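You operate a simulated robot arm through the tools that you are given. There is no shell and no other tool. Be economical: measure what you need, move in short steps, check, and stop when the job is done.

Carry out the task below with a simulated robot arm. There is one attempt and no reset: what you move stays moved.

TASK
Put things in order on the craft table top. At the end: the green staple cartridge stands on top of the yellow puzzle box; the refill bottle stands where the grey staple cassette stood; the orange paint sponge stands on top of the black small punch; the grey staple cassette stands where the orange paint sponge stood; whatever was shut is shut again. Leave all else as you found it, and nothing knocked over.

Only the result counts: the job must be done as asked and must still hold three seconds after the hand-in. Knocking over, shifting, dropping, spilling or breaking anything else fails it.

THE ROBOT
A 6-joint arm with a two-finger gripper, fixed in place. Base frame: the origin is at the foot of the arm, x ahead of it, y to its left, z up; the work surface is at about z = 0.76. Readings come in m, degrees, newtons and seconds.
With the tool pointing down near the work surface it reaches from about 0.3 to 0.68 m from the base axis. Its first joint turns from -66.0 to 66.0 degrees. Payload 2.45 kg.
Tool frame: the origin (TCP) lies between the finger pads and is the grasp point; the fingertips stand 0.03 m ahead of it; z points along the fingers, y is the line along which they close. Largest opening 0.106 m; the body of the gripper starts 0.079 m behind the TCP.
Orientation is that of the tool frame in the base frame, as [roll, pitch, yaw] about the fixed x, y, z axes, in that order (R = Rz(yaw) Ry(pitch) Rx(roll)). With the fingers straight down and closing along the base's y, the tool's x points along the base's -x, its y along +y and its z along -z.

THE INTERFACE
- The arm moves only by the tool play_rows. Its argument "motion" is a list of rows, each a list of 7 numbers: the shift along the tool's x, y, z in mm, then the turn, a rotation vector about the tool's x, y, z in degrees, then the opening, from 0 (shut) to 1 (fully open). In form: [[dx, dy, dz, wx, wy, wz, grip], ...]. A call has 1 to 10 rows; each row is the pose to reach, as a shift and turn from the pose commanded when the call began, along the tool's axes at that moment. Rows are played at 5 a second. More than 0.05 m and 8.6 degrees between two rows, or a gripper value outside its range, and nothing of the call is played. Where a pose cannot be reached the arm comes as near as it can. A force on the tool above 40 N (or 10 N above the force at the start of the call, whichever is more), or a blocked arm, ends the call early, and 0.2 s more pass. Each finger travels about 0.153 m/s and halts on what it meets, pressing with about 39 N; the grip force reading is that of the motor and also rises with nothing between the fingers. The clock runs only during rows and for 0.2 s after the last one: add rows that repeat a pose to give the fingers time. The reply holds the time, the measured pose of the TCP, the force on the tool along the base axes, the opening and the grip force, in the units named above and with some noise, with the torque about the TCP (base axes, N m) and any sound that the robot's microphone picked up.
- Cameras (640 x 400 px; columns grow to the right, rows downward): "scene" is fixed at [0.0491, 0.4168, 1.3867]; the picture's right is [-0.79, -0.61, 0.00], its down [-0.43, 0.56, -0.71] and it looks along [0.43, -0.56, -0.71] (base axes); focal length 289 px, centre (320, 200). "wrist" rides on the gripper at [0.076, -0.002, -0.106] in the tool frame; the picture's right is [0.02, 1.00, 0.00], its down [-0.78, 0.02, -0.62] and it looks along [-0.62, 0.01, 0.78] (tool axes); focal length 247 px, centre (320, 200). There is no depth. A picture from a camera that has moved, and an enlarged one, comes with that camera's place and axes in the base frame and with its lens.
- capture(camera): a new picture of that camera. The clock stands still meanwhile.
- close_up(camera, box): a new picture of the part [left, top, right, bottom] of that camera's present view, enlarged. The clock stands still meanwhile.
- close_job(): hands the job in; it is judged then, once.

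Work in short steps. Places have to be worked out from the pictures, the camera data and where the tool is seen: move nearer, look again, correct. Check each grasp and each placing, and mend what went wrong. You have 120 turns and 84 pictures in all, those below and enlarged ones among them. Open the gripper and draw the arm clear of the work before you hand the job in, unless the task says otherwise; then end with one line.

The tools are called after "Request:" by a JSON object that holds its "api" and its "payload". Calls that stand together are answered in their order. play_rows: Moves the arm, as the interface text tells. Its arguments: {"type":"object","properties":{"motion":{"type":"array","items":{"type":"array","items":{"type":"number"}}}},"required":["motion"]} The other tools are called the same way: capture (camera) takes a picture; close_up (camera, box) takes an enlarged picture of a part of a camera's view; close_job () hands the job in.

At the start:

```text
time_s: 0.0
position: [0.3915, 0.0263, 1.0164]
ee_rot: [180.0, 0.0, -180.0]
wrist_force: [0.6, -0.8, -1.4]
moment: [-0.01, -0.04, 0.04]
width: 0.1057
gripper_force: 0.0
```

scene: 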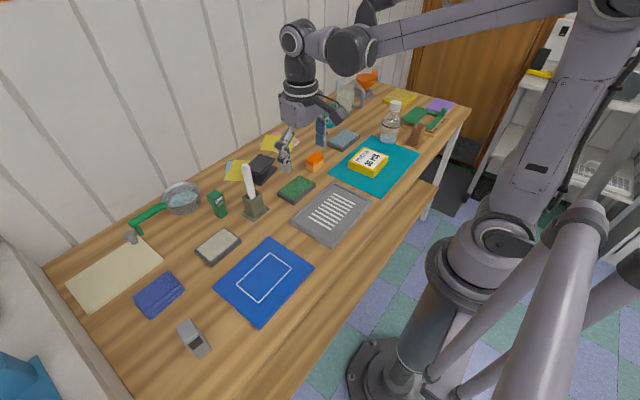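
wrist: 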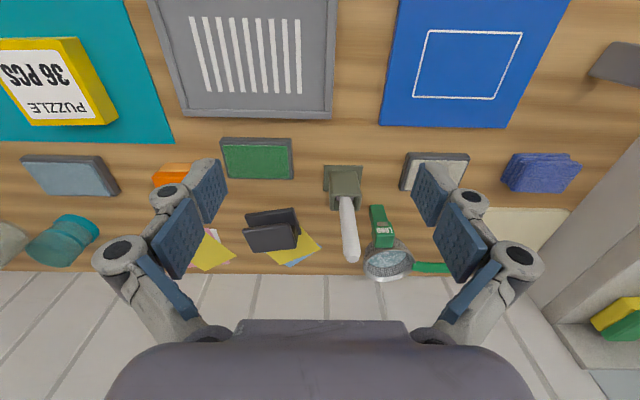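

I start by enlarging the scene to identify the objects.

Request:
{"api": "close_up", "payload": {"camera": "scene", "box": [120, 120, 340, 260]}}

Request:
{"api": "close_up", "payload": {"camera": "scene", "box": [280, 60, 480, 200]}}

Request:
{"api": "close_up", "payload": {"camera": "scene", "box": [40, 200, 340, 390]}}

```text
2.86 times, centred on (230, 190) of scene
camera zoom: at [0.0491, 0.4168, 1.3867], right [-0.79, -0.61, 0.0], down [-0.43, 0.56, -0.71], along [0.43, -0.56, -0.71], focal length 826 px, centre (577, 229)
```

zoom: 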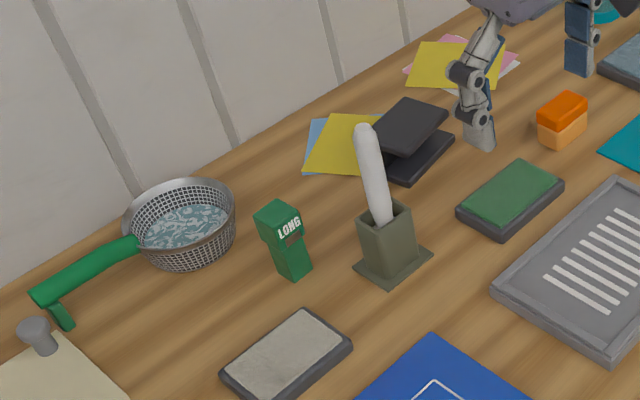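

```text
2.86 times, centred on (380, 130) of scene
camera zoom: at [0.0491, 0.4168, 1.3867], right [-0.79, -0.61, 0.0], down [-0.43, 0.56, -0.71], along [0.43, -0.56, -0.71], focal length 826 px, centre (149, 400)
```

zoom: 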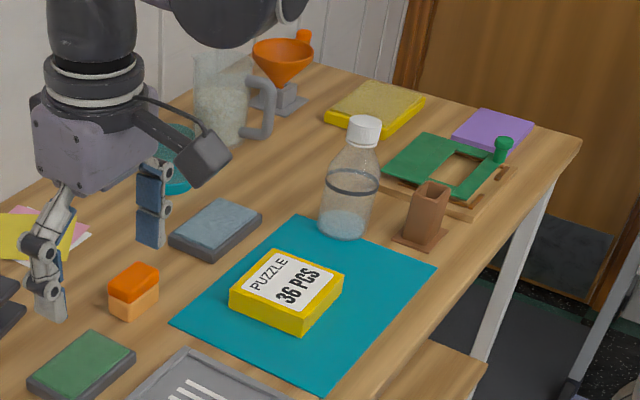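

```text
2.11 times, centred on (190, 295) of scene
camera zoom: at [0.0491, 0.4168, 1.3867], right [-0.79, -0.61, 0.0], down [-0.43, 0.56, -0.71], along [0.43, -0.56, -0.71], focal length 609 px, centre (594, 0)
```

zoom: 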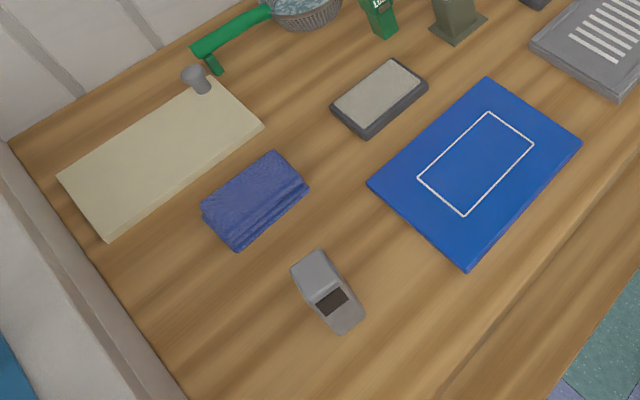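

Rough positions so far: sponge ≈(0.54,-0.20), punch ≈(0.65,-0.06), cassette ≈(0.375,0.40), cartridge ≈(0.62,0.143), puzzle box ≈(0.40,-0.30), bottle ≈(0.42,-0.50). Next I move above the sponge area for a closer look.

Request:
{"api": "play_rows", "payload": {"motion": [[-20, -40, 10, 0, 0, 0, 1], [-40, -80, 20, 0, 0, 0, 1], [-60, -120, 30, 0, 0, 0, 1], [-80, -150, 40, 0, 0, 0, 1], [-100, -180, 50, 0, 0, 0, 1], [-110, -200, 60, 0, 0, 0, 1]]}}

Request:
{"api": "capture", "payload": {"camera": "wrist"}}

Request:
{"api": "close_up", "payload": {"camera": "scene", "box": [190, 130, 330, 220]}}

```text
time_s: 1.4
position: [0.5005, -0.1749, 0.9553]
ee_rot: [-179.9, 0.0, 179.9]
wrist_force: [-0.8, 0.3, 0.0]
moment: [0.05, -0.01, 0.01]
width: 0.1063
gripper_force: 0.1
```

```text
78 pictures are left
camera wrist: at [0.4243, -0.1754, 1.0644], right [-0.02, 1.0, 0.0], down [0.78, 0.02, 0.62], along [0.62, 0.01, -0.78], focal length 247 px, centre (320, 200)
```

wrist: 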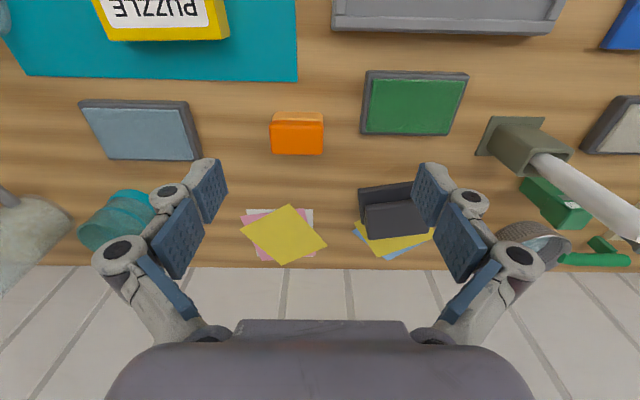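

```text
4.44 times, centred on (260, 175) of scene
camera zoom: at [0.0491, 0.4167, 1.3867], right [-0.79, -0.61, 0.0], down [-0.43, 0.56, -0.71], along [0.43, -0.56, -0.71], focal length 1285 px, centre (587, 311)
```

zoom: 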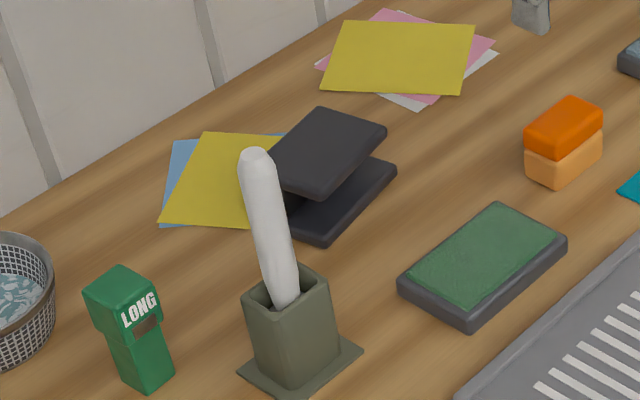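

The sponge is roughly axis-aligned, about 0.06 (y) by 0.035 (x). The punch has a raised upper plate, so I look at it more closely.

Request:
{"api": "play_rows", "payload": {"motion": [[0, 40, 0, 0, 0, 0, 1], [-20, 80, 10, 0, 0, 0, 1], [-30, 105, 20, 0, 0, 0, 1]]}}

Request:
{"api": "close_up", "payload": {"camera": "wrist", "box": [220, 60, 420, 240]}}

```text
time_s: 2.2
position: [0.5314, -0.0695, 0.938]
ee_rot: [-180.0, 0.1, 180.0]
wrist_force: [-0.2, -0.2, -0.2]
moment: [0.0, 0.03, -0.01]
width: 0.1059
gripper_force: 0.0
```

```text
2.22 times, centred on (320, 150) of wrist
camera zoom: at [0.4541, -0.0692, 1.0457], right [-0.02, 1.0, 0.0], down [0.78, 0.02, 0.62], along [0.62, 0.01, -0.78], focal length 549 px, centre (320, 311)
```

zoom: 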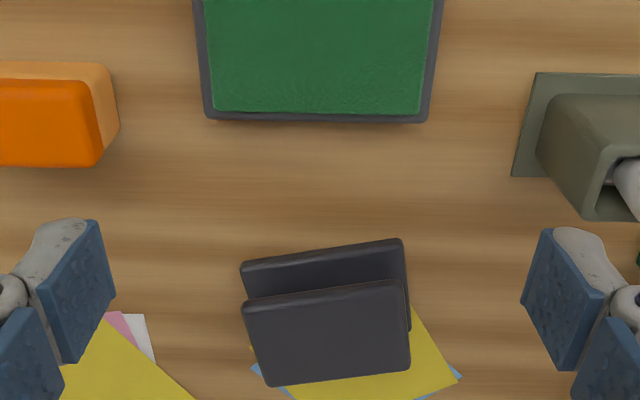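

The punch's upper plate is roughly level, with its top at ≈0.805 and its centre at ≈(0.66,-0.058). Now I move over the sponge at ≈(0.547,-0.202), staying high.

Request:
{"api": "play_rows", "payload": {"motion": [[-5, -45, 10, 0, 0, 0, 1], [-10, -90, 20, 0, 0, 0, 1], [-16, -132, 40, 0, 0, 0, 1], [-16, -132, 75, 0, 0, 0, 1], [-16, -132, 75, 0, 0, 0, 1]]}}

Request:
{"api": "capture", "payload": {"camera": "wrist"}}

```text
time_s: 3.4
position: [0.5475, -0.1992, 0.862]
ee_rot: [179.9, 0.1, -180.0]
wrist_force: [0.2, 0.6, -0.3]
moment: [0.04, 0.03, 0.03]
width: 0.1061
gripper_force: 0.0
```

```text
75 pictures are left
camera wrist: at [0.4687, -0.2008, 0.9705], right [-0.02, 1.0, 0.0], down [0.78, 0.02, 0.62], along [0.62, 0.01, -0.78], focal length 247 px, centre (320, 200)
```

wrist: 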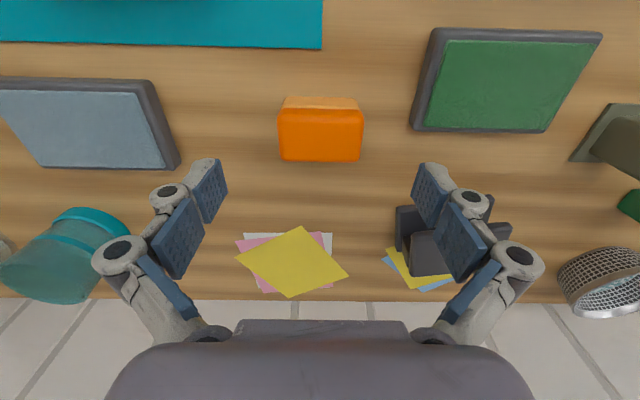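

The sponge is centred between the fingers at (0.547,-0.20). I go down to z=0.797 and close.

Request:
{"api": "play_rows", "payload": {"motion": [[0, 0, 33, 0, 0, 0, 1], [0, 0, 65, 0, 0, 0, 1], [0, 0, 65, 0, 0, 0, 0.8], [0, 0, 65, 0, 0, 0, 0.6], [0, 0, 65, 0, 0, 0, 0.4], [0, 0, 65, 0, 0, 0, 0.4]]}}

```text
time_s: 4.8
position: [0.5468, -0.1992, 0.7981]
ee_rot: [180.0, 0.0, -180.0]
wrist_force: [-0.1, 0.7, 0.4]
moment: [0.03, -0.03, 0.0]
width: 0.0585
gripper_force: 39.2
```

It is gripped at 0.0585 wide. I lift and carry it toward the punch.

Request:
{"api": "play_rows", "payload": {"motion": [[0, 0, -40, 0, 0, 0, 0.3], [0, 0, -85, 0, 0, 0, 0.3], [-10, 40, -100, 0, 0, 0, 0.3], [-40, 80, -100, 0, 0, 0, 0.3], [-60, 120, -100, 0, 0, 0, 0.3], [-80, 141, -100, 0, 0, 0, 0.3], [-80, 141, -100, 0, 0, 0, 0.3]]}}

Request:
{"api": "capture", "payload": {"camera": "wrist"}}

Request:
{"api": "close_up", "payload": {"camera": "scene", "box": [200, 110, 340, 200]}}

```text
time_s: 6.4
position: [0.6288, -0.0593, 0.8981]
ee_rot: [-180.0, 0.0, 180.0]
wrist_force: [0.3, 0.3, 0.0]
moment: [-0.02, -0.05, 0.01]
width: 0.0586
gripper_force: 38.9
```

```text
74 pictures are left
camera wrist: at [0.5516, -0.0601, 1.0062], right [-0.02, 1.0, 0.0], down [0.78, 0.02, 0.62], along [0.62, 0.01, -0.78], focal length 247 px, centre (320, 200)
```

wrist: 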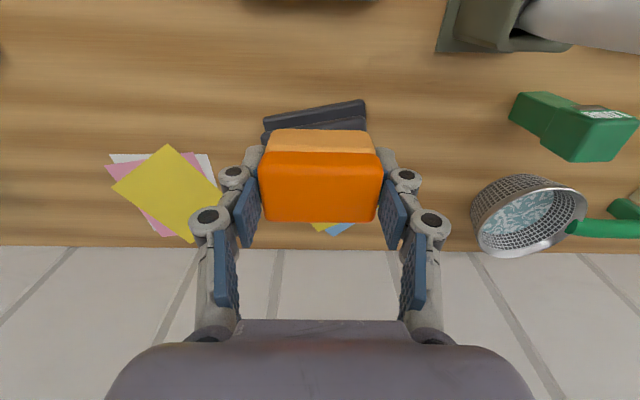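

```text
4.44 times, centred on (270, 155) of scene
camera zoom: at [0.0491, 0.4168, 1.3867], right [-0.79, -0.61, 0.0], down [-0.43, 0.56, -0.71], along [0.43, -0.56, -0.71], focal length 1285 px, centre (542, 400)
```

zoom: 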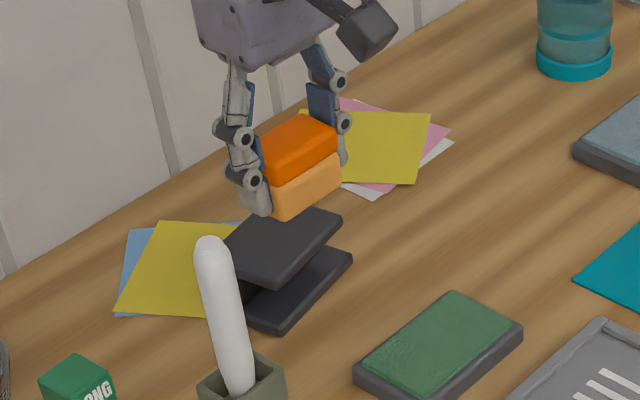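

The plate centre comes out consistently at (0.658,-0.058) and level. I move over it and lower most of the way.

Request:
{"api": "play_rows", "payload": {"motion": [[-15, 1, 0, 0, 0, 0, 0.3], [-29, 1, 0, 0, 0, 0, 0.3], [-29, 1, 25, 0, 0, 0, 0.3], [-29, 1, 44, 0, 0, 0, 0.3], [-29, 1, 44, 0, 0, 0, 0.3]]}}

Request:
{"api": "close_up", "payload": {"camera": "scene", "box": [220, 130, 320, 200]}}

```text
time_s: 7.6
position: [0.6565, -0.0575, 0.8529]
ee_rot: [179.9, 0.0, 180.0]
wrist_force: [-0.6, 0.3, -0.4]
moment: [0.0, -0.03, -0.04]
width: 0.0583
gripper_force: 39.3
```

```text
5.71 times, centred on (270, 165) of scene
camera zoom: at [0.0491, 0.4168, 1.3867], right [-0.79, -0.61, 0.0], down [-0.43, 0.56, -0.71], along [0.43, -0.56, -0.71], focal length 1652 px, centre (606, 400)
```

zoom: 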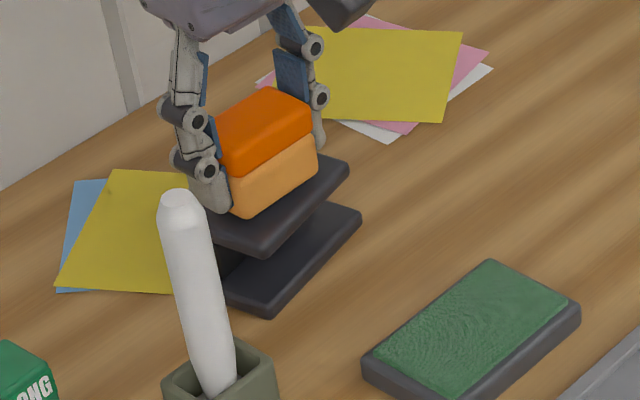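

The sponge is just above the plate and centred on it. I lower in 2 mm steps until there is contact.

Request:
{"api": "play_rows", "payload": {"motion": [[0, 0, 2, 0, 0, 0, 0.3], [0, 0, 4, 0, 0, 0, 0.3], [0, 0, 4, 0, 0, 0, 0.3]]}}

```text
time_s: 8.4
position: [0.6566, -0.0583, 0.8502]
ee_rot: [-179.9, 0.0, -180.0]
wrist_force: [-0.1, -0.4, 0.6]
moment: [0.02, -0.01, -0.05]
width: 0.0586
gripper_force: 39.1
```

Request:
{"api": "play_rows", "payload": {"motion": [[0, 0, 1, 0, 0, 0, 0.3], [0, 0, 2, 0, 0, 0, 0.3], [0, 0, 2, 0, 0, 0, 0.3]]}}

```text
time_s: 9.2
position: [0.6563, -0.0575, 0.8493]
ee_rot: [180.0, 0.1, 180.0]
wrist_force: [3.1, 2.1, 20.2]
moment: [0.05, -0.05, -0.01]
width: 0.0583
gripper_force: 38.9
```

Contact shows 20 N upward. I release slowly with small opening steps, then rise.

Request:
{"api": "play_rows", "payload": {"motion": [[0, 0, -1, 0, 0, 0, 0.3], [0, 0, -1, 0, 0, 0, 0.6], [0, 0, -1, 0, 0, 0, 0.66], [0, 0, -1, 0, 0, 0, 0.75], [0, 0, -1, 0, 0, 0, 0.85]]}}

Request:
{"api": "close_up", "payload": {"camera": "scene", "box": [220, 130, 320, 200]}}

```text
time_s: 10.4
position: [0.6568, -0.0582, 0.8484]
ee_rot: [180.0, 0.0, 180.0]
wrist_force: [-0.4, -0.1, 0.2]
moment: [-0.01, -0.01, 0.01]
width: 0.0903
gripper_force: 0.0
```

```text
5.71 times, centred on (270, 165) of scene
camera zoom: at [0.0491, 0.4168, 1.3867], right [-0.79, -0.61, 0.0], down [-0.43, 0.56, -0.71], along [0.43, -0.56, -0.71], focal length 1652 px, centre (606, 400)
```

zoom: 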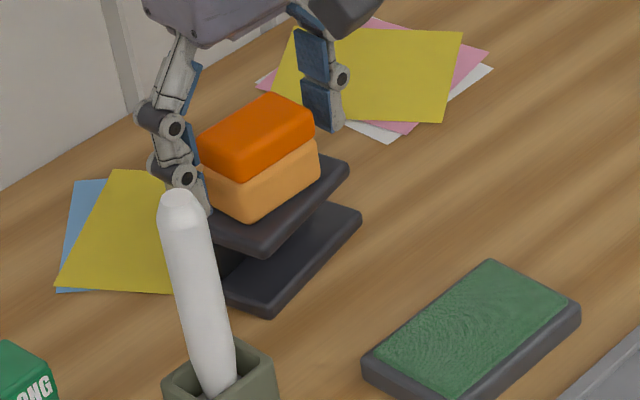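

The sponge rests on the punch. I rise straight up and then travel toward the cassette.

Request:
{"api": "play_rows", "payload": {"motion": [[0, 0, -45, 0, 0, 0, 0.85], [0, 0, -90, 0, 0, 0, 0.9], [0, 0, -135, 0, 0, 0, 1], [45, 0, -150, 0, 0, 0, 1], [90, 10, -150, 0, 0, 0, 1], [130, 38, -150, 0, 0, 0, 1], [170, 66, -150, 0, 0, 0, 1], [200, 104, -150, 0, 0, 0, 1], [230, 142, -150, 0, 0, 0, 1], [250, 180, -150, 0, 0, 0, 1]]}}

Request:
{"api": "play_rows", "payload": {"motion": [[10, 40, 0, 0, 0, 0, 1], [20, 85, 0, 0, 0, 0, 1], [30, 130, 20, 0, 0, 0, 1], [40, 170, 40, 0, 0, 0, 1], [50, 210, 50, 0, 0, 0, 1], [50, 250, 60, 0, 0, 0, 1], [50, 275, 70, 0, 0, 0, 1], [50, 275, 70, 0, 0, 0, 1]]}}

Request:
{"api": "capture", "payload": {"camera": "wrist"}}

Request:
{"api": "capture", "payload": {"camera": "scene"}}

```text
time_s: 12.6
position: [0.4048, 0.1217, 0.998]
ee_rot: [179.9, 0.1, 179.9]
wrist_force: [0.2, 0.5, 0.8]
moment: [-0.03, -0.02, -0.01]
width: 0.1061
gripper_force: 0.0
```

```text
refused: row 3 steps farther than a row can; nothing moved
```

```text
70 pictures are left
camera wrist: at [0.3275, 0.1215, 1.1059], right [-0.02, 1.0, 0.0], down [0.78, 0.02, 0.62], along [0.62, 0.01, -0.78], focal length 247 px, centre (320, 200)
```

wrist: 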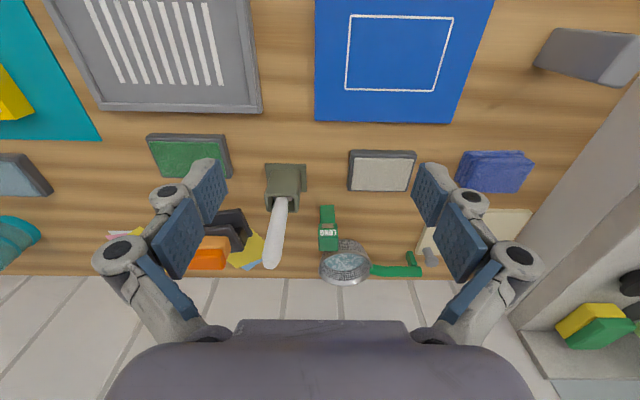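

```text
69 pictures are left
```

scene: 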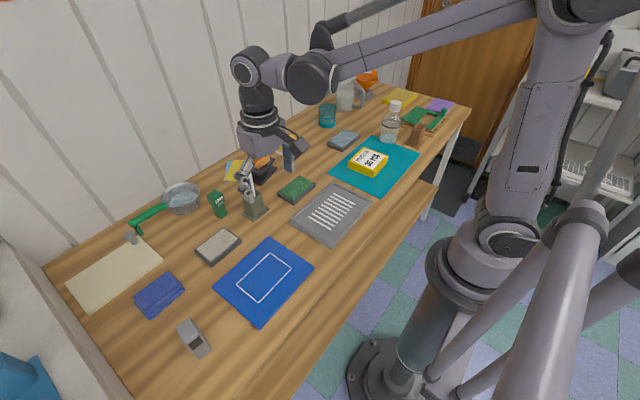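

The second call was refused because a step was too long. I repeat it with shorter rows.

Request:
{"api": "play_rows", "payload": {"motion": [[8, 40, 5, 0, 0, 0, 1], [16, 80, 10, 0, 0, 0, 1], [24, 120, 15, 0, 0, 0, 1], [32, 160, 20, 0, 0, 0, 1], [40, 200, 25, 0, 0, 0, 1], [45, 240, 40, 0, 0, 0, 1], [45, 270, 60, 0, 0, 0, 1], [45, 270, 60, 0, 0, 0, 1]]}}

Request:
{"api": "capture", "payload": {"camera": "wrist"}}

Request:
{"api": "close_up", "payload": {"camera": "scene", "box": [130, 270, 290, 370]}}

```text
time_s: 14.4
position: [0.3606, 0.391, 0.9377]
ee_rot: [180.0, 0.0, 180.0]
wrist_force: [0.7, 0.4, -0.3]
moment: [0.0, -0.01, 0.0]
width: 0.1058
gripper_force: 0.0
```

```text
68 pictures are left
camera wrist: at [0.2834, 0.3911, 1.0462], right [-0.02, 1.0, 0.0], down [0.78, 0.02, 0.62], along [0.62, 0.01, -0.78], focal length 247 px, centre (320, 200)
```

wrist: 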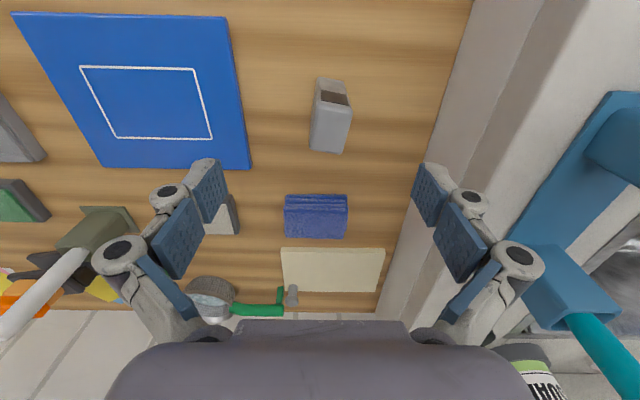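

```text
4.00 times, centred on (210, 320) of scene
camera zoom: at [0.0491, 0.4168, 1.3867], right [-0.79, -0.61, 0.0], down [-0.43, 0.56, -0.71], along [0.43, -0.56, -0.71], focal length 1156 px, centre (760, -280)
```

zoom: 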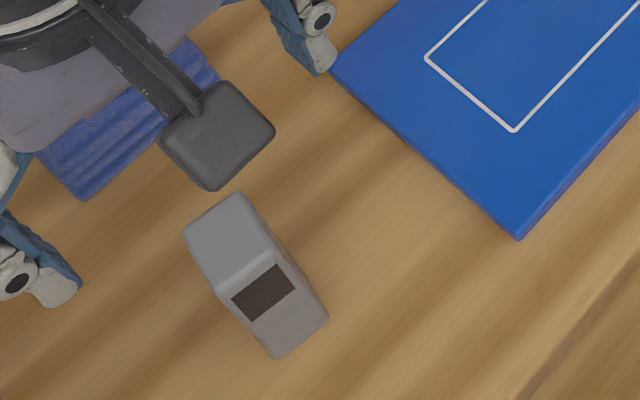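

I need to know whether the cassette stands upright, and how tall it is. I view it from the side.

Request:
{"api": "play_rows", "payload": {"motion": [[0, -45, 0, 0, 0, 0, 1], [0, -90, 0, 0, 0, 0, 1], [0, -130, 0, 0, 0, 0, 1], [0, -130, 0, 0, 0, 0, 1]]}}

Request:
{"api": "close_up", "payload": {"camera": "wrist", "box": [380, 40, 560, 160]}}

```text
time_s: 15.4
position: [0.3626, 0.2599, 0.9401]
ee_rot: [180.0, -0.1, -180.0]
wrist_force: [1.3, -0.1, -0.2]
moment: [0.0, -0.01, 0.0]
width: 0.1059
gripper_force: 0.1
```

```text
3.33 times, centred on (470, 100) of wrist
camera zoom: at [0.286, 0.259, 1.0479], right [-0.02, 1.0, 0.0], down [0.78, 0.02, 0.62], along [0.62, 0.01, -0.78], focal length 823 px, centre (-180, 533)
```

zoom: 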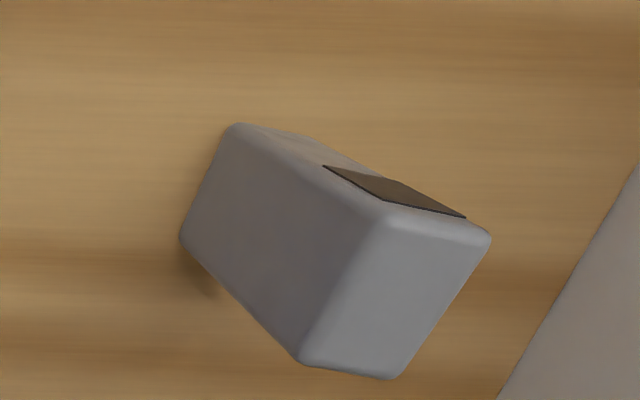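

The cassette is an upright block about 0.04 × 0.03 × 0.085, centred at ≈(0.367,0.406) and yawed ≈-7°. I go above it with the matching yaw and check.

Request:
{"api": "play_rows", "payload": {"motion": [[0, 45, 0, 0, 0, 3, 1], [0, 90, 0, 0, 0, 5, 1], [-2, 130, 0, 0, 0, 7, 1], [-4, 146, 30, 0, 0, 7, 1], [-4, 146, 55, 0, 0, 7, 1], [-4, 146, 55, 0, 0, 7, 1]]}}

Request:
{"api": "capture", "payload": {"camera": "wrist"}}

```text
time_s: 16.8
position: [0.3666, 0.4063, 0.8828]
ee_rot: [180.0, -0.1, 173.1]
wrist_force: [-0.5, 0.2, -0.5]
moment: [-0.01, 0.0, 0.01]
width: 0.1059
gripper_force: 0.1
```

```text
65 pictures are left
camera wrist: at [0.2898, 0.4158, 0.9919], right [0.1, 0.99, 0.0], down [0.78, -0.08, 0.62], along [0.62, -0.06, -0.78], focal length 247 px, centre (320, 200)
```

wrist: 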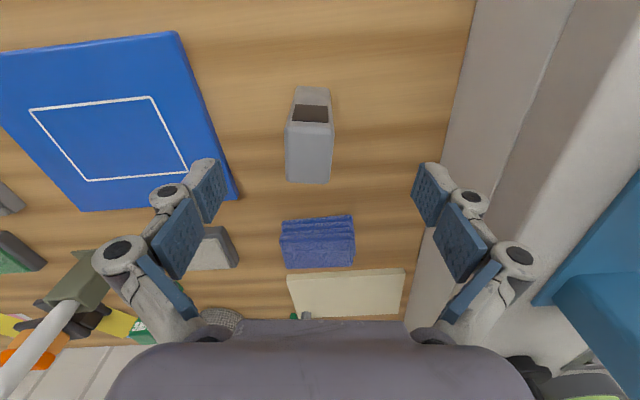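

Refined cassette centre: (0.367,0.403). I correct y by -3.5 mm, go down and grip.

Request:
{"api": "play_rows", "payload": {"motion": [[0, -3.5, 20, 0, 0, 0, 1], [0, -3.5, 50, 0, 0, 0, 1], [0, -3.5, 73, 0, 0, 0, 1], [0, -3.5, 73, 0, 0, 0, 0.8], [0, -3.5, 73, 0, 0, 0, 0.6], [0, -3.5, 73, 0, 0, 0, 0.4], [0, -3.5, 73, 0, 0, 0, 0.2], [0, -3.5, 73, 0, 0, 0, 0.15]]}}

```text
time_s: 18.6
position: [0.3653, 0.4039, 0.8106]
ee_rot: [179.9, 0.0, 173.0]
wrist_force: [-0.4, 0.0, 0.0]
moment: [0.05, -0.03, 0.01]
width: 0.0289
gripper_force: 39.3
```

It is gripped at 0.029. I lift high and square the yaw.

Request:
{"api": "play_rows", "payload": {"motion": [[0, 0, -40, 0, 0, 0, 0.1], [0, 0, -85, 0, 0, 0, 0.1], [0, 0, -130, 0, 0, -3, 0.1], [0, 0, -170, 0, 0, -7, 0.1], [0, 0, -170, 0, 0, -7, 0.1]]}}

Request:
{"api": "play_rows", "payload": {"motion": [[0, -45, 0, 0, 0, 0, 0.1], [0, -90, 0, 0, 0, 0, 0.1], [0, -135, 0, 0, 0, 0, 0.1], [0, -180, 0, 0, 0, 0, 0.1], [0, -225, 0, 0, 0, 0, 0.1], [0, -270, 0, 0, 0, 0, 0.1], [0, -315, 0, 0, 0, 0, 0.1], [0, -360, 0, 0, 0, 0, 0.1], [0, -405, 0, 0, 0, 0, 0.1], [0, -450, 0, 0, 0, 0, 0.1]]}}

```text
time_s: 19.8
position: [0.3692, 0.4034, 0.9814]
ee_rot: [180.0, 0.0, 180.0]
wrist_force: [-0.1, 0.0, -0.9]
moment: [0.02, 0.02, 0.03]
width: 0.0286
gripper_force: 38.6
```

```text
time_s: 22.0
position: [0.3661, -0.0467, 0.9786]
ee_rot: [179.8, 0.0, -179.9]
wrist_force: [0.3, -0.4, -0.8]
moment: [0.02, 0.01, -0.04]
width: 0.0287
gripper_force: 39.3
```

Next I go over to the sponge's old spot and lower partway.

Request:
{"api": "play_rows", "payload": {"motion": [[-35, -30, 0, 0, 0, 0, 0.1], [-70, -60, 0, 0, 0, 0, 0.1], [-105, -90, 0, 0, 0, 0, 0.1], [-140, -120, 0, 0, 0, 0, 0.1], [-180, -153, 0, 0, 0, 0, 0.1], [-180, -153, 45, 0, 0, 0, 0.1], [-180, -153, 90, 0, 0, 0, 0.1], [-180, -153, 135, 0, 0, 0, 0.1], [-180, -153, 155, 0, 0, 0, 0.1], [-180, -153, 155, 0, 0, 0, 0.1]]}}

Request:
{"api": "capture", "payload": {"camera": "wrist"}}

Request:
{"api": "close_up", "payload": {"camera": "scene", "box": [240, 110, 380, 200]}}

```text
refused: row 5 steps farther than a row can; nothing moved
```

```text
64 pictures are left
camera wrist: at [0.2884, -0.0475, 1.0877], right [-0.02, 1.0, 0.0], down [0.78, 0.02, 0.62], along [0.62, 0.01, -0.78], focal length 247 px, centre (320, 200)
```

wrist: 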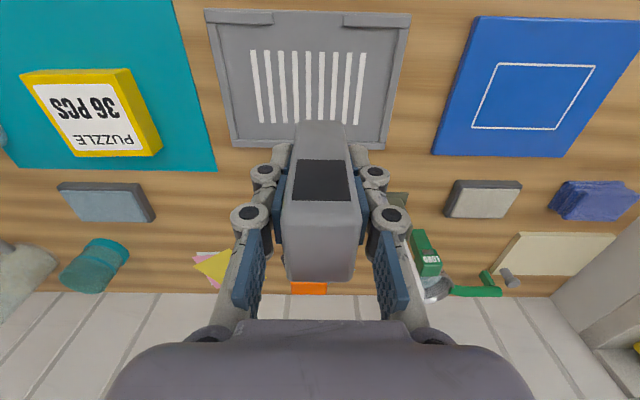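

```text
4.44 times, centred on (310, 155) of scene
camera zoom: at [0.0491, 0.4168, 1.3867], right [-0.79, -0.61, 0.0], down [-0.43, 0.56, -0.71], along [0.43, -0.56, -0.71], focal length 1285 px, centre (364, 400)
```

zoom: 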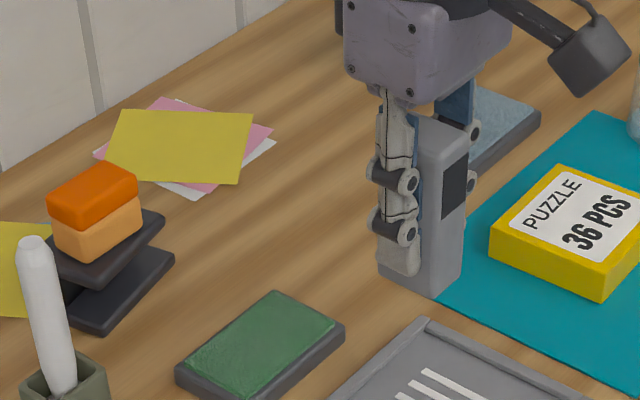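

The last step was a bit too long, so the call was refused. I repeat with shorter rows, staying high and then lowering.

Request:
{"api": "play_rows", "payload": {"motion": [[-36, -31, 0, 0, 0, 0, 0.1], [-72, -62, 0, 0, 0, 0, 0.1], [-108, -92, 0, 0, 0, 0, 0.1], [-144, -122, 0, 0, 0, 0, 0.1], [-180, -153, 0, 0, 0, 0, 0.1], [-180, -153, 45, 0, 0, 0, 0.1], [-180, -153, 90, 0, 0, 0, 0.1], [-180, -153, 135, 0, 0, 0, 0.1], [-180, -153, 155, 0, 0, 0, 0.1], [-180, -153, 155, 0, 0, 0, 0.1]]}}

Request:
{"api": "capture", "payload": {"camera": "wrist"}}

```text
time_s: 24.2
position: [0.5471, -0.2011, 0.8237]
ee_rot: [-179.9, 0.0, -180.0]
wrist_force: [-0.5, -0.1, -0.7]
moment: [-0.01, 0.01, 0.0]
width: 0.029
gripper_force: 38.9
```

```text
62 pictures are left
camera wrist: at [0.4692, -0.2006, 0.9324], right [-0.02, 1.0, 0.0], down [0.78, 0.02, 0.62], along [0.62, 0.01, -0.78], focal length 247 px, centre (320, 200)
```

wrist: 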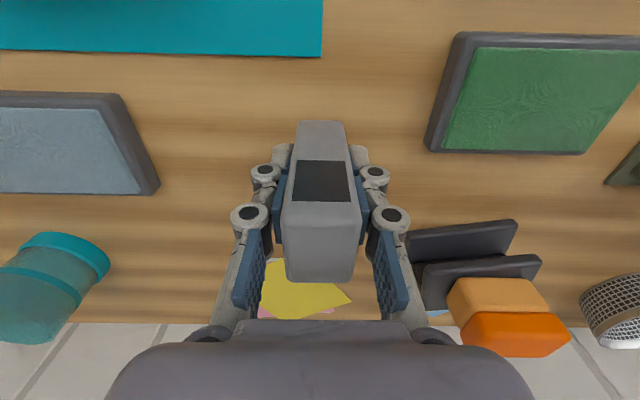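

It is in position about 13 mm above the table. I lower to contact.

Request:
{"api": "play_rows", "payload": {"motion": [[0, 0, 6, 0, 0, 0, 0.1], [0, 0, 10, 0, 0, 0, 0.1], [0, 0, 12, 0, 0, 0, 0.1], [0, 0, 12, 0, 0, 0, 0.1]]}}

```text
time_s: 25.2
position: [0.5464, -0.1989, 0.8131]
ee_rot: [180.0, 0.0, 179.9]
wrist_force: [1.3, -0.2, -0.4]
moment: [-0.02, -0.01, 0.05]
width: 0.029
gripper_force: 39.1
```

Request:
{"api": "play_rows", "payload": {"motion": [[0, 0, 1, 0, 0, 0, 0.1], [0, 0, 2, 0, 0, 0, 0.1], [0, 0, 2, 0, 0, 0, 0.1]]}}

```text
time_s: 26.0
position: [0.5457, -0.1989, 0.8121]
ee_rot: [179.9, 0.0, -179.9]
wrist_force: [-0.1, 0.3, -1.4]
moment: [-0.01, -0.02, 0.01]
width: 0.0287
gripper_force: 39.2
```

Request:
{"api": "play_rows", "payload": {"motion": [[0, 0, 1, 0, 0, 0, 0.1], [0, 0, 1.5, 0, 0, 0, 0.1], [0, 0, 1.5, 0, 0, 0, 0.1]]}}

```text
time_s: 26.8
position: [0.546, -0.1991, 0.8092]
ee_rot: [180.0, 0.1, -180.0]
wrist_force: [0.4, -1.6, 6.8]
moment: [0.01, -0.01, 0.0]
width: 0.0289
gripper_force: 39.5
```

Light contact. I release and go straight up.

Request:
{"api": "play_rows", "payload": {"motion": [[0, 0, 0, 0, 0, 0, 0.3], [0, 0, 0, 0, 0, 0, 0.45], [0, 0, 0, 0, 0, 0, 0.6], [0, 0, 0, 0, 0, 0, 0.6], [0, 0, -40, 0, 0, 0, 0.6], [0, 0, -85, 0, 0, 0, 0.6], [0, 0, -130, 0, 0, 0, 0.8], [0, 0, -170, 0, 0, 0, 1]]}}

Request:
{"api": "capture", "payload": {"camera": "wrist"}}

```text
time_s: 28.6
position: [0.5439, -0.1959, 0.9811]
ee_rot: [-180.0, 0.0, -180.0]
wrist_force: [-0.9, -0.5, 0.0]
moment: [-0.02, -0.03, -0.01]
width: 0.1058
gripper_force: 0.1
```

```text
61 pictures are left
camera wrist: at [0.4679, -0.1972, 1.088], right [-0.02, 1.0, 0.0], down [0.78, 0.02, 0.62], along [0.62, 0.01, -0.78], focal length 247 px, centre (320, 200)
```

wrist: 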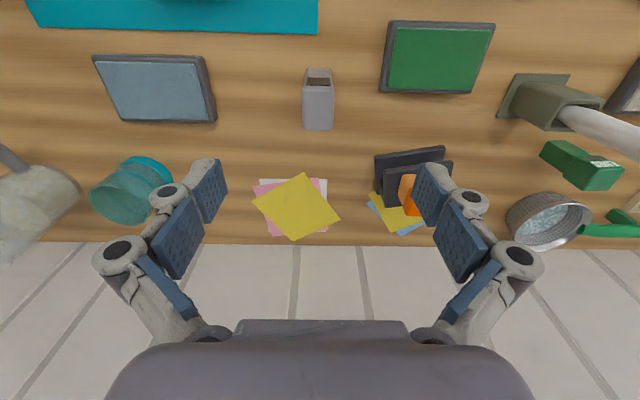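

The cassette stands upright at the sponge's old spot. Next I inspect the refill bottle from above.

Request:
{"api": "play_rows", "payload": {"motion": [[35, -30, -5, 0, 0, 0, 1], [70, -60, -15, 0, 0, 0, 1], [105, -95, -25, 0, 0, 0, 1], [140, -130, -30, 0, 0, 0, 1], [165, -170, -30, 0, 0, 0, 1], [185, -210, -30, 0, 0, 0, 1], [185, -235, -30, 0, 0, 0, 1], [185, -235, -30, 0, 0, 0, 1]]}}

Request:
{"api": "capture", "payload": {"camera": "wrist"}}

Request:
{"api": "close_up", "payload": {"camera": "scene", "box": [340, 85, 460, 165]}}

```text
refused: row 3 steps farther than a row can; nothing moved
```

```text
60 pictures are left
camera wrist: at [0.4679, -0.1972, 1.088], right [-0.02, 1.0, 0.0], down [0.78, 0.02, 0.62], along [0.62, 0.01, -0.78], focal length 247 px, centre (320, 200)
```

wrist: 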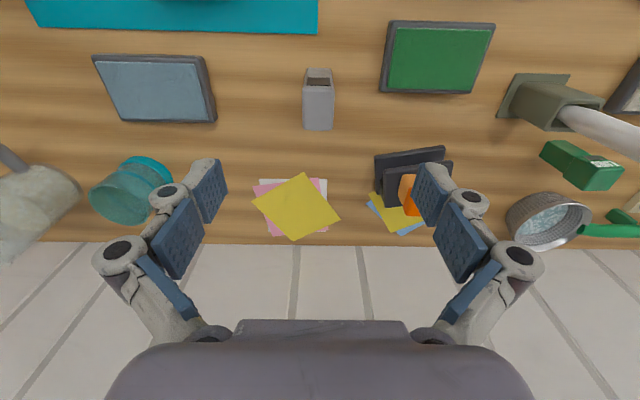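

```text
5.00 times, centred on (400, 125) of scene
camera zoom: at [0.0491, 0.4168, 1.3867], right [-0.79, -0.61, 0.0], down [-0.43, 0.56, -0.71], along [0.43, -0.56, -0.71], focal length 1446 px, centre (-80, 575)
```

zoom: 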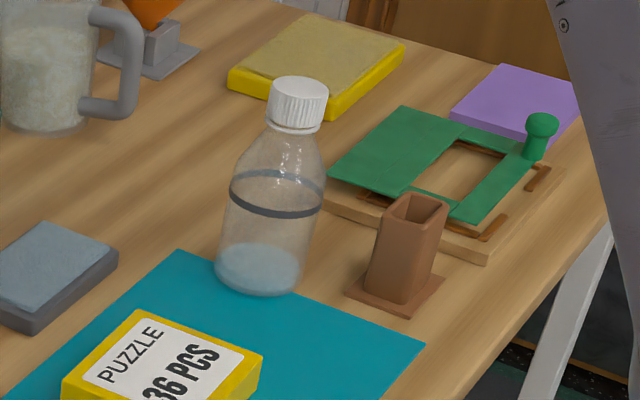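

I keep every step under 50 mm this time.

Request:
{"api": "play_rows", "payload": {"motion": [[30, -30, -5, 0, 0, 0, 1], [60, -60, -10, 0, 0, 0, 1], [90, -90, -15, 0, 0, 0, 1], [120, -120, -20, 0, 0, 0, 1], [145, -155, -25, 0, 0, 0, 1], [165, -190, -30, 0, 0, 0, 1], [180, -225, -30, 0, 0, 0, 1], [185, -240, -30, 0, 0, 0, 1], [185, -240, -30, 0, 0, 0, 1]]}}

Request:
{"api": "capture", "payload": {"camera": "wrist"}}

```text
time_s: 30.6
position: [0.3581, -0.4401, 1.0104]
ee_rot: [180.0, 0.0, 179.9]
wrist_force: [0.3, 0.0, -0.4]
moment: [0.02, 0.0, -0.01]
width: 0.1062
gripper_force: 0.1
```

```text
58 pictures are left
camera wrist: at [0.2814, -0.4402, 1.1185], right [-0.02, 1.0, 0.0], down [0.78, 0.02, 0.62], along [0.62, 0.01, -0.78], focal length 247 px, centre (320, 200)
```

wrist: 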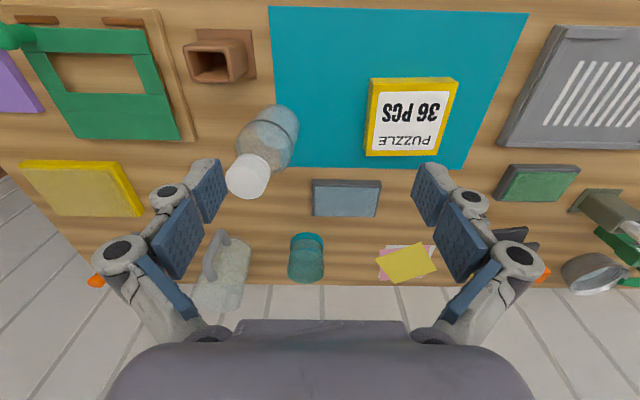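

Bottle axis ≈(0.417,-0.503), cap top ≈0.92, body Ø≈0.07 with its cylinder up to ≈0.845. I move directly above it and check alignment.

Request:
{"api": "play_rows", "payload": {"motion": [[-30, -32, 0, 0, 0, 0, 1], [-59, -63, 0, 0, 0, 0, 1], [-59, -63, 15, 0, 0, 0, 1], [-59, -63, 15, 0, 0, 0, 1]]}}

Request:
{"api": "capture", "payload": {"camera": "wrist"}}

Request:
{"api": "close_up", "payload": {"camera": "scene", "box": [330, 65, 450, 145]}}

```text
time_s: 31.6
position: [0.418, -0.503, 0.9945]
ee_rot: [180.0, 0.0, 180.0]
wrist_force: [-0.8, -0.1, 0.1]
moment: [-0.01, 0.0, -0.02]
width: 0.1063
gripper_force: 0.1
```

```text
57 pictures are left
camera wrist: at [0.3409, -0.5033, 1.1027], right [-0.02, 1.0, 0.0], down [0.78, 0.02, 0.62], along [0.62, 0.01, -0.78], focal length 247 px, centre (320, 200)
```

wrist: 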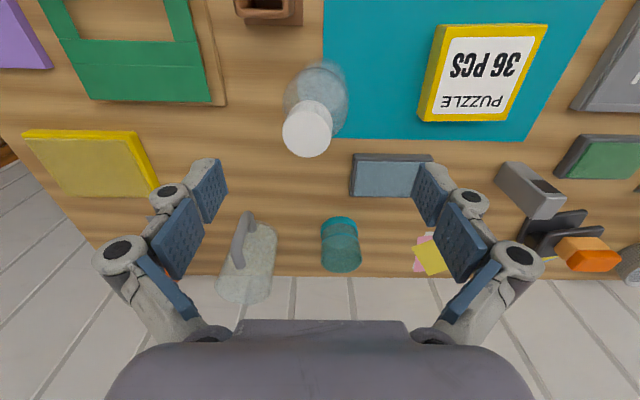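

```text
5.00 times, centred on (390, 105) of scene
camera zoom: at [0.0491, 0.4168, 1.3867], right [-0.79, -0.61, 0.0], down [-0.43, 0.56, -0.71], along [0.43, -0.56, -0.71], focal length 1446 px, centre (-30, 675)
```

zoom: 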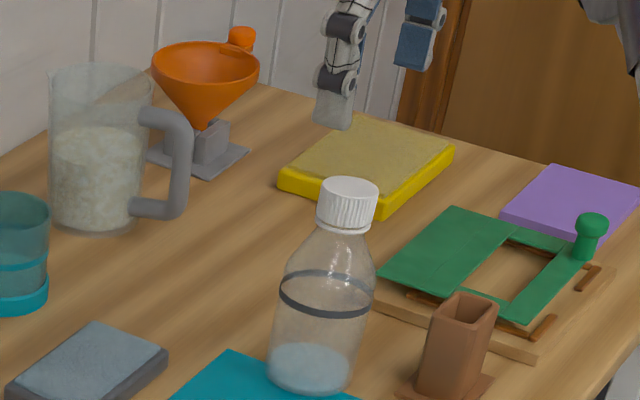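

The bottle is a few mm off toward -y. I correct to (0.421,-0.509) and lower to cap level to recheck.

Request:
{"api": "play_rows", "payload": {"motion": [[-3, -6, 20, 0, 0, 0, 1], [-3, -6, 45, 0, 0, 0, 1], [-3, -6, 70, 0, 0, 0, 1], [-3, -6, 70, 0, 0, 0, 1]]}}

Request:
{"api": "capture", "payload": {"camera": "wrist"}}

Request:
{"api": "close_up", "payload": {"camera": "scene", "box": [330, 65, 450, 145]}}

```text
time_s: 32.6
position: [0.4239, -0.5085, 0.9251]
ee_rot: [-179.9, -0.1, 180.0]
wrist_force: [0.6, 0.3, -0.2]
moment: [-0.04, -0.03, 0.0]
width: 0.106
gripper_force: 0.1
```

```text
55 pictures are left
camera wrist: at [0.346, -0.5095, 1.0328], right [-0.02, 1.0, 0.0], down [0.78, 0.02, 0.62], along [0.62, 0.01, -0.78], focal length 247 px, centre (320, 200)
```

wrist: 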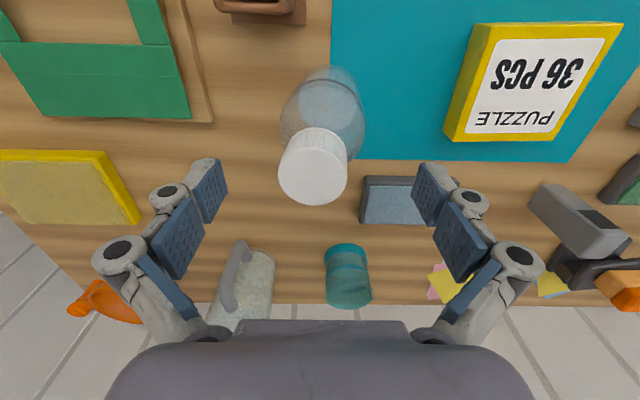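

```text
5.00 times, centred on (390, 105) of scene
camera zoom: at [0.0491, 0.4168, 1.3867], right [-0.79, -0.61, 0.0], down [-0.43, 0.56, -0.71], along [0.43, -0.56, -0.71], focal length 1446 px, centre (-30, 675)
```

zoom: 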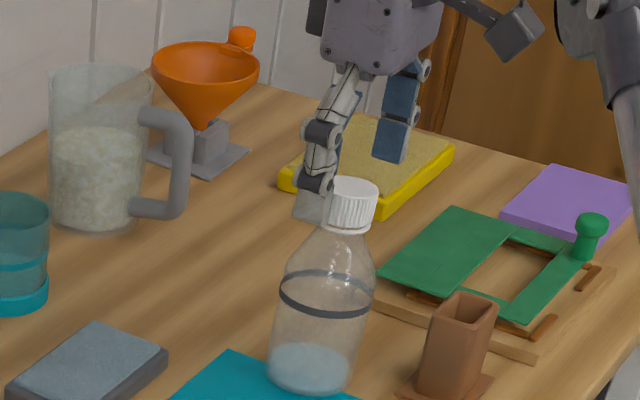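

Cap top is now judged at ≈0.905, which leaves clearance. I lower to TCP 0.842 around the body, with a small xy trim, without closing.

Request:
{"api": "play_rows", "payload": {"motion": [[3, -1.5, 20, 0, 0, 0, 1], [3, -1.5, 40, 0, 0, 0, 1], [3, -1.5, 60, 0, 0, 0, 1], [3, -1.5, 75, 0, 0, 0, 1], [3, -1.5, 83, 0, 0, 0, 1], [3, -1.5, 83, 0, 0, 0, 1]]}}

Request:
{"api": "close_up", "payload": {"camera": "scene", "box": [330, 65, 450, 145]}}

Request:
{"api": "capture", "payload": {"camera": "wrist"}}

```text
time_s: 34.0
position: [0.4211, -0.5083, 0.8413]
ee_rot: [-179.9, 0.0, 180.0]
wrist_force: [-0.7, -0.3, 0.0]
moment: [-0.01, 0.04, -0.01]
width: 0.1061
gripper_force: 0.0
```

```text
5.00 times, centred on (390, 105) of scene
camera zoom: at [0.0491, 0.4168, 1.3867], right [-0.79, -0.61, 0.0], down [-0.43, 0.56, -0.71], along [0.43, -0.56, -0.71], focal length 1446 px, centre (-30, 675)
```

zoom: 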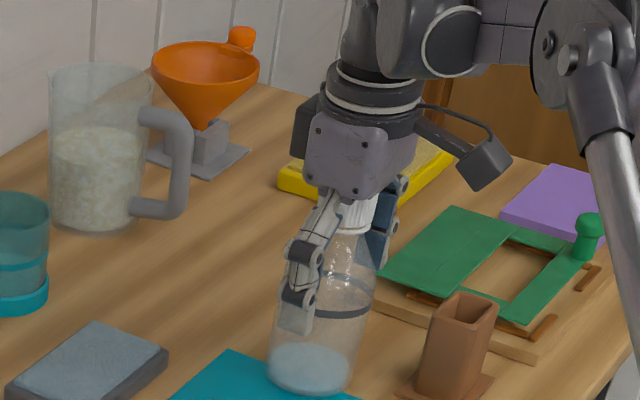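

```text
52 pictures are left
camera wrist: at [0.3432, -0.5094, 0.9491], right [-0.02, 1.0, 0.0], down [0.78, 0.02, 0.62], along [0.62, 0.01, -0.78], focal length 247 px, centre (320, 200)
```

wrist: 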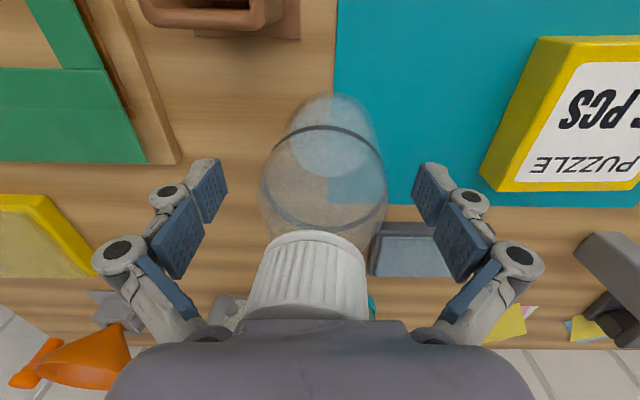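

The bottle is centred with no contact. I close.

Request:
{"api": "play_rows", "payload": {"motion": [[0, 0, 0, 0, 0, 0, 0.85], [0, 0, 0, 0, 0, 0, 0.7], [0, 0, 0, 0, 0, 0, 0.6], [0, 0, 0, 0, 0, 0, 0.5], [0, 0, 0, 0, 0, 0, 0.45], [0, 0, 0, 0, 0, 0, 0.45]]}}

```text
time_s: 35.4
position: [0.4206, -0.508, 0.8415]
ee_rot: [179.9, 0.0, -179.9]
wrist_force: [0.0, 2.6, 5.6]
moment: [0.32, 0.04, 0.07]
width: 0.0674
gripper_force: 38.9
```

Gripped at 0.067. I lift a little and check.

Request:
{"api": "play_rows", "payload": {"motion": [[0, 0, -10, 0, 0, 0, 0.4], [0, 0, -25, 0, 0, 0, 0.4], [0, 0, -25, 0, 0, 0, 0.4]]}}

Request:
{"api": "close_up", "payload": {"camera": "scene", "box": [330, 65, 450, 145]}}

```text
time_s: 36.2
position: [0.4189, -0.509, 0.8662]
ee_rot: [-180.0, 0.0, 180.0]
wrist_force: [0.1, -0.3, -1.3]
moment: [0.01, 0.0, -0.02]
width: 0.0671
gripper_force: 39.4
```

```text
5.00 times, centred on (390, 105) of scene
camera zoom: at [0.0491, 0.4167, 1.3867], right [-0.79, -0.61, 0.0], down [-0.43, 0.56, -0.71], along [0.43, -0.56, -0.71], focal length 1446 px, centre (-30, 675)
```

zoom: 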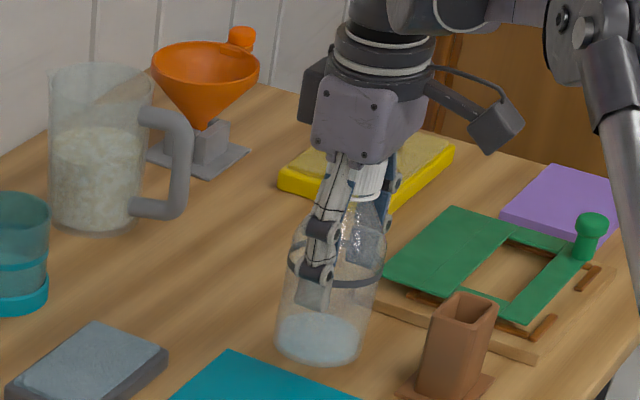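

The bottle is held upright. I lift to z≈1.0 and travel to the cassette's old spot (0.367,0.403).

Request:
{"api": "play_rows", "payload": {"motion": [[0, 0, -45, 0, 0, 0, 0.4], [0, 0, -90, 0, 0, 0, 0.4], [5, 35, -125, 0, 0, 0, 0.4], [10, 75, -135, 0, 0, 0, 0.4], [20, 120, -135, 0, 0, 0, 0.4], [30, 165, -135, 0, 0, 0, 0.4], [38, 210, -135, 0, 0, 0, 0.4], [45, 255, -135, 0, 0, 0, 0.4], [50, 300, -135, 0, 0, 0, 0.4], [52, 345, -135, 0, 0, 0, 0.4]]}}

Request:
{"api": "play_rows", "payload": {"motion": [[0, 45, 0, 0, 0, 0, 0.4], [0, 90, 0, 0, 0, 0, 0.4], [0, 135, 0, 0, 0, 0, 0.4], [0, 180, 0, 0, 0, 0, 0.4], [0, 225, 0, 0, 0, 0, 0.4], [0, 270, 0, 0, 0, 0, 0.4], [0, 315, 0, 0, 0, 0, 0.4], [0, 360, 0, 0, 0, 0, 0.4], [0, 405, 0, 0, 0, 0, 0.4], [0, 450, 0, 0, 0, 0, 0.4]]}}

```text
time_s: 38.4
position: [0.3679, -0.164, 1.0035]
ee_rot: [-180.0, -0.1, -180.0]
wrist_force: [0.6, 0.5, -0.3]
moment: [0.01, 0.03, 0.01]
width: 0.0666
gripper_force: 38.7
```

```text
time_s: 40.6
position: [0.3704, 0.2849, 1.0045]
ee_rot: [180.0, 0.0, 180.0]
wrist_force: [0.0, 1.2, 0.0]
moment: [-0.04, 0.01, 0.0]
width: 0.0663
gripper_force: 38.6
```

I continue to y=0.403 and lower partway, then check the bottle.

Request:
{"api": "play_rows", "payload": {"motion": [[2, 40, 0, 0, 0, 0, 0.4], [2, 80, 0, 0, 0, 0, 0.4], [2, 118, 0, 0, 0, 0, 0.4], [2, 118, 40, 0, 0, 0, 0.4], [2, 118, 80, 0, 0, 0, 0.4], [2, 118, 115, 0, 0, 0, 0.4], [2, 118, 115, 0, 0, 0, 0.4]]}}

Request:
{"api": "capture", "payload": {"camera": "wrist"}}

Request:
{"api": "close_up", "payload": {"camera": "scene", "box": [100, 250, 290, 390]}}

```text
time_s: 42.2
position: [0.3676, 0.4048, 0.8874]
ee_rot: [180.0, 0.0, -179.9]
wrist_force: [0.1, -0.5, -0.7]
moment: [-0.01, 0.02, -0.03]
width: 0.0662
gripper_force: 39.0
```

```text
50 pictures are left
camera wrist: at [0.2892, 0.4036, 0.9945], right [-0.02, 1.0, 0.0], down [0.78, 0.02, 0.62], along [0.62, 0.01, -0.78], focal length 247 px, centre (320, 200)
```

wrist: 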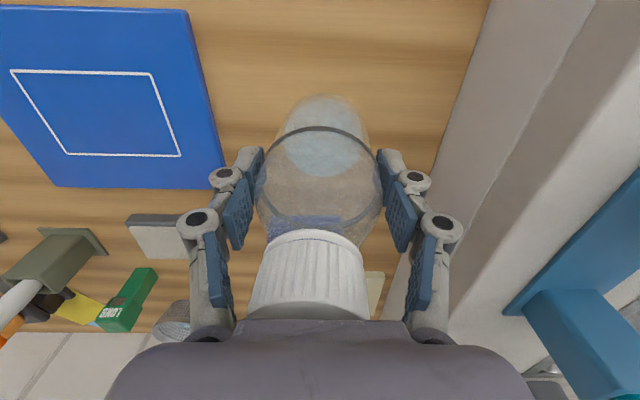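

```text
2.86 times, centred on (195, 320) of scene
camera zoom: at [0.0491, 0.4168, 1.3867], right [-0.79, -0.61, 0.0], down [-0.43, 0.56, -0.71], along [0.43, -0.56, -0.71], focal length 826 px, centre (677, -143)
```

zoom: 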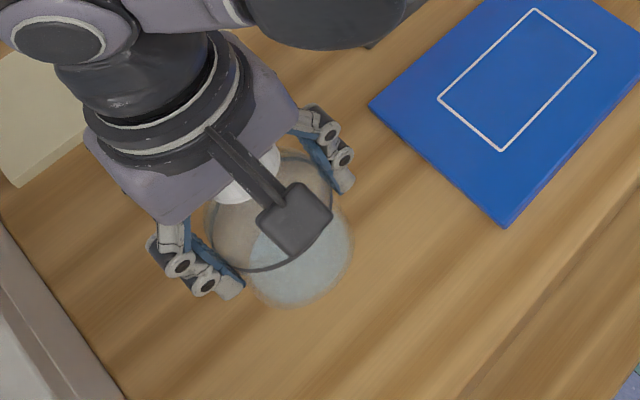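

The bottle hasn't slipped. I lower to just above the table.

Request:
{"api": "play_rows", "payload": {"motion": [[0, 0, 20, 0, 0, 0, 0.4], [0, 0, 38, 0, 0, 0, 0.4], [0, 0, 44, 0, 0, 0, 0.4], [0, 0, 44, 0, 0, 0, 0.4]]}}

```text
time_s: 43.2
position: [0.3641, 0.4039, 0.8427]
ee_rot: [180.0, 0.0, -180.0]
wrist_force: [0.4, 0.4, -0.3]
moment: [-0.01, 0.02, 0.0]
width: 0.0662
gripper_force: 38.9
```

Request:
{"api": "play_rows", "payload": {"motion": [[0, 0, 1, 0, 0, 0, 0.4], [0, 0, 2, 0, 0, 0, 0.4], [0, 0, 2, 0, 0, 0, 0.4]]}}

```text
time_s: 44.0
position: [0.3664, 0.4035, 0.8411]
ee_rot: [180.0, 0.2, -179.9]
wrist_force: [1.2, 0.4, 10.2]
moment: [-0.33, -0.16, 0.03]
width: 0.066
gripper_force: 38.4
```

Touching the table at 10 N. I release gently and check before rising.

Request:
{"api": "play_rows", "payload": {"motion": [[0, 0, 0, 0, 0, 0, 0.65], [0, 0, 0, 0, 0, 0, 0.75], [0, 0, 0, 0, 0, 0, 0.9], [0, 0, 0, 0, 0, 0, 1], [0, 0, 0, 0, 0, 0, 1]]}}

Request:
{"api": "capture", "payload": {"camera": "wrist"}}

```text
time_s: 45.2
position: [0.3659, 0.4039, 0.8411]
ee_rot: [180.0, 0.0, 179.9]
wrist_force: [-0.6, -1.3, -0.3]
moment: [-0.01, -0.02, 0.0]
width: 0.1061
gripper_force: 0.0
```

```text
48 pictures are left
camera wrist: at [0.2888, 0.4034, 0.9491], right [-0.02, 1.0, 0.0], down [0.78, 0.02, 0.62], along [0.62, 0.01, -0.78], focal length 247 px, centre (320, 200)
```

wrist: 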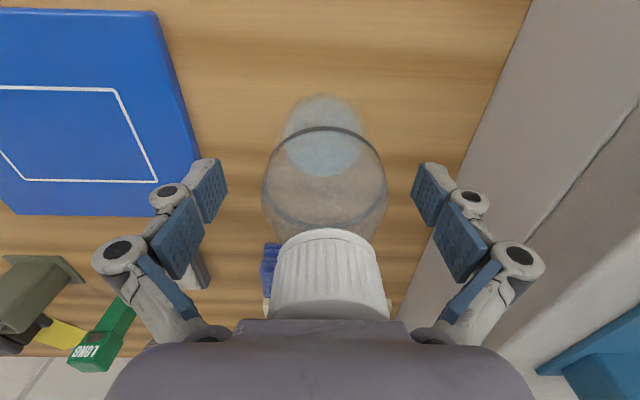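

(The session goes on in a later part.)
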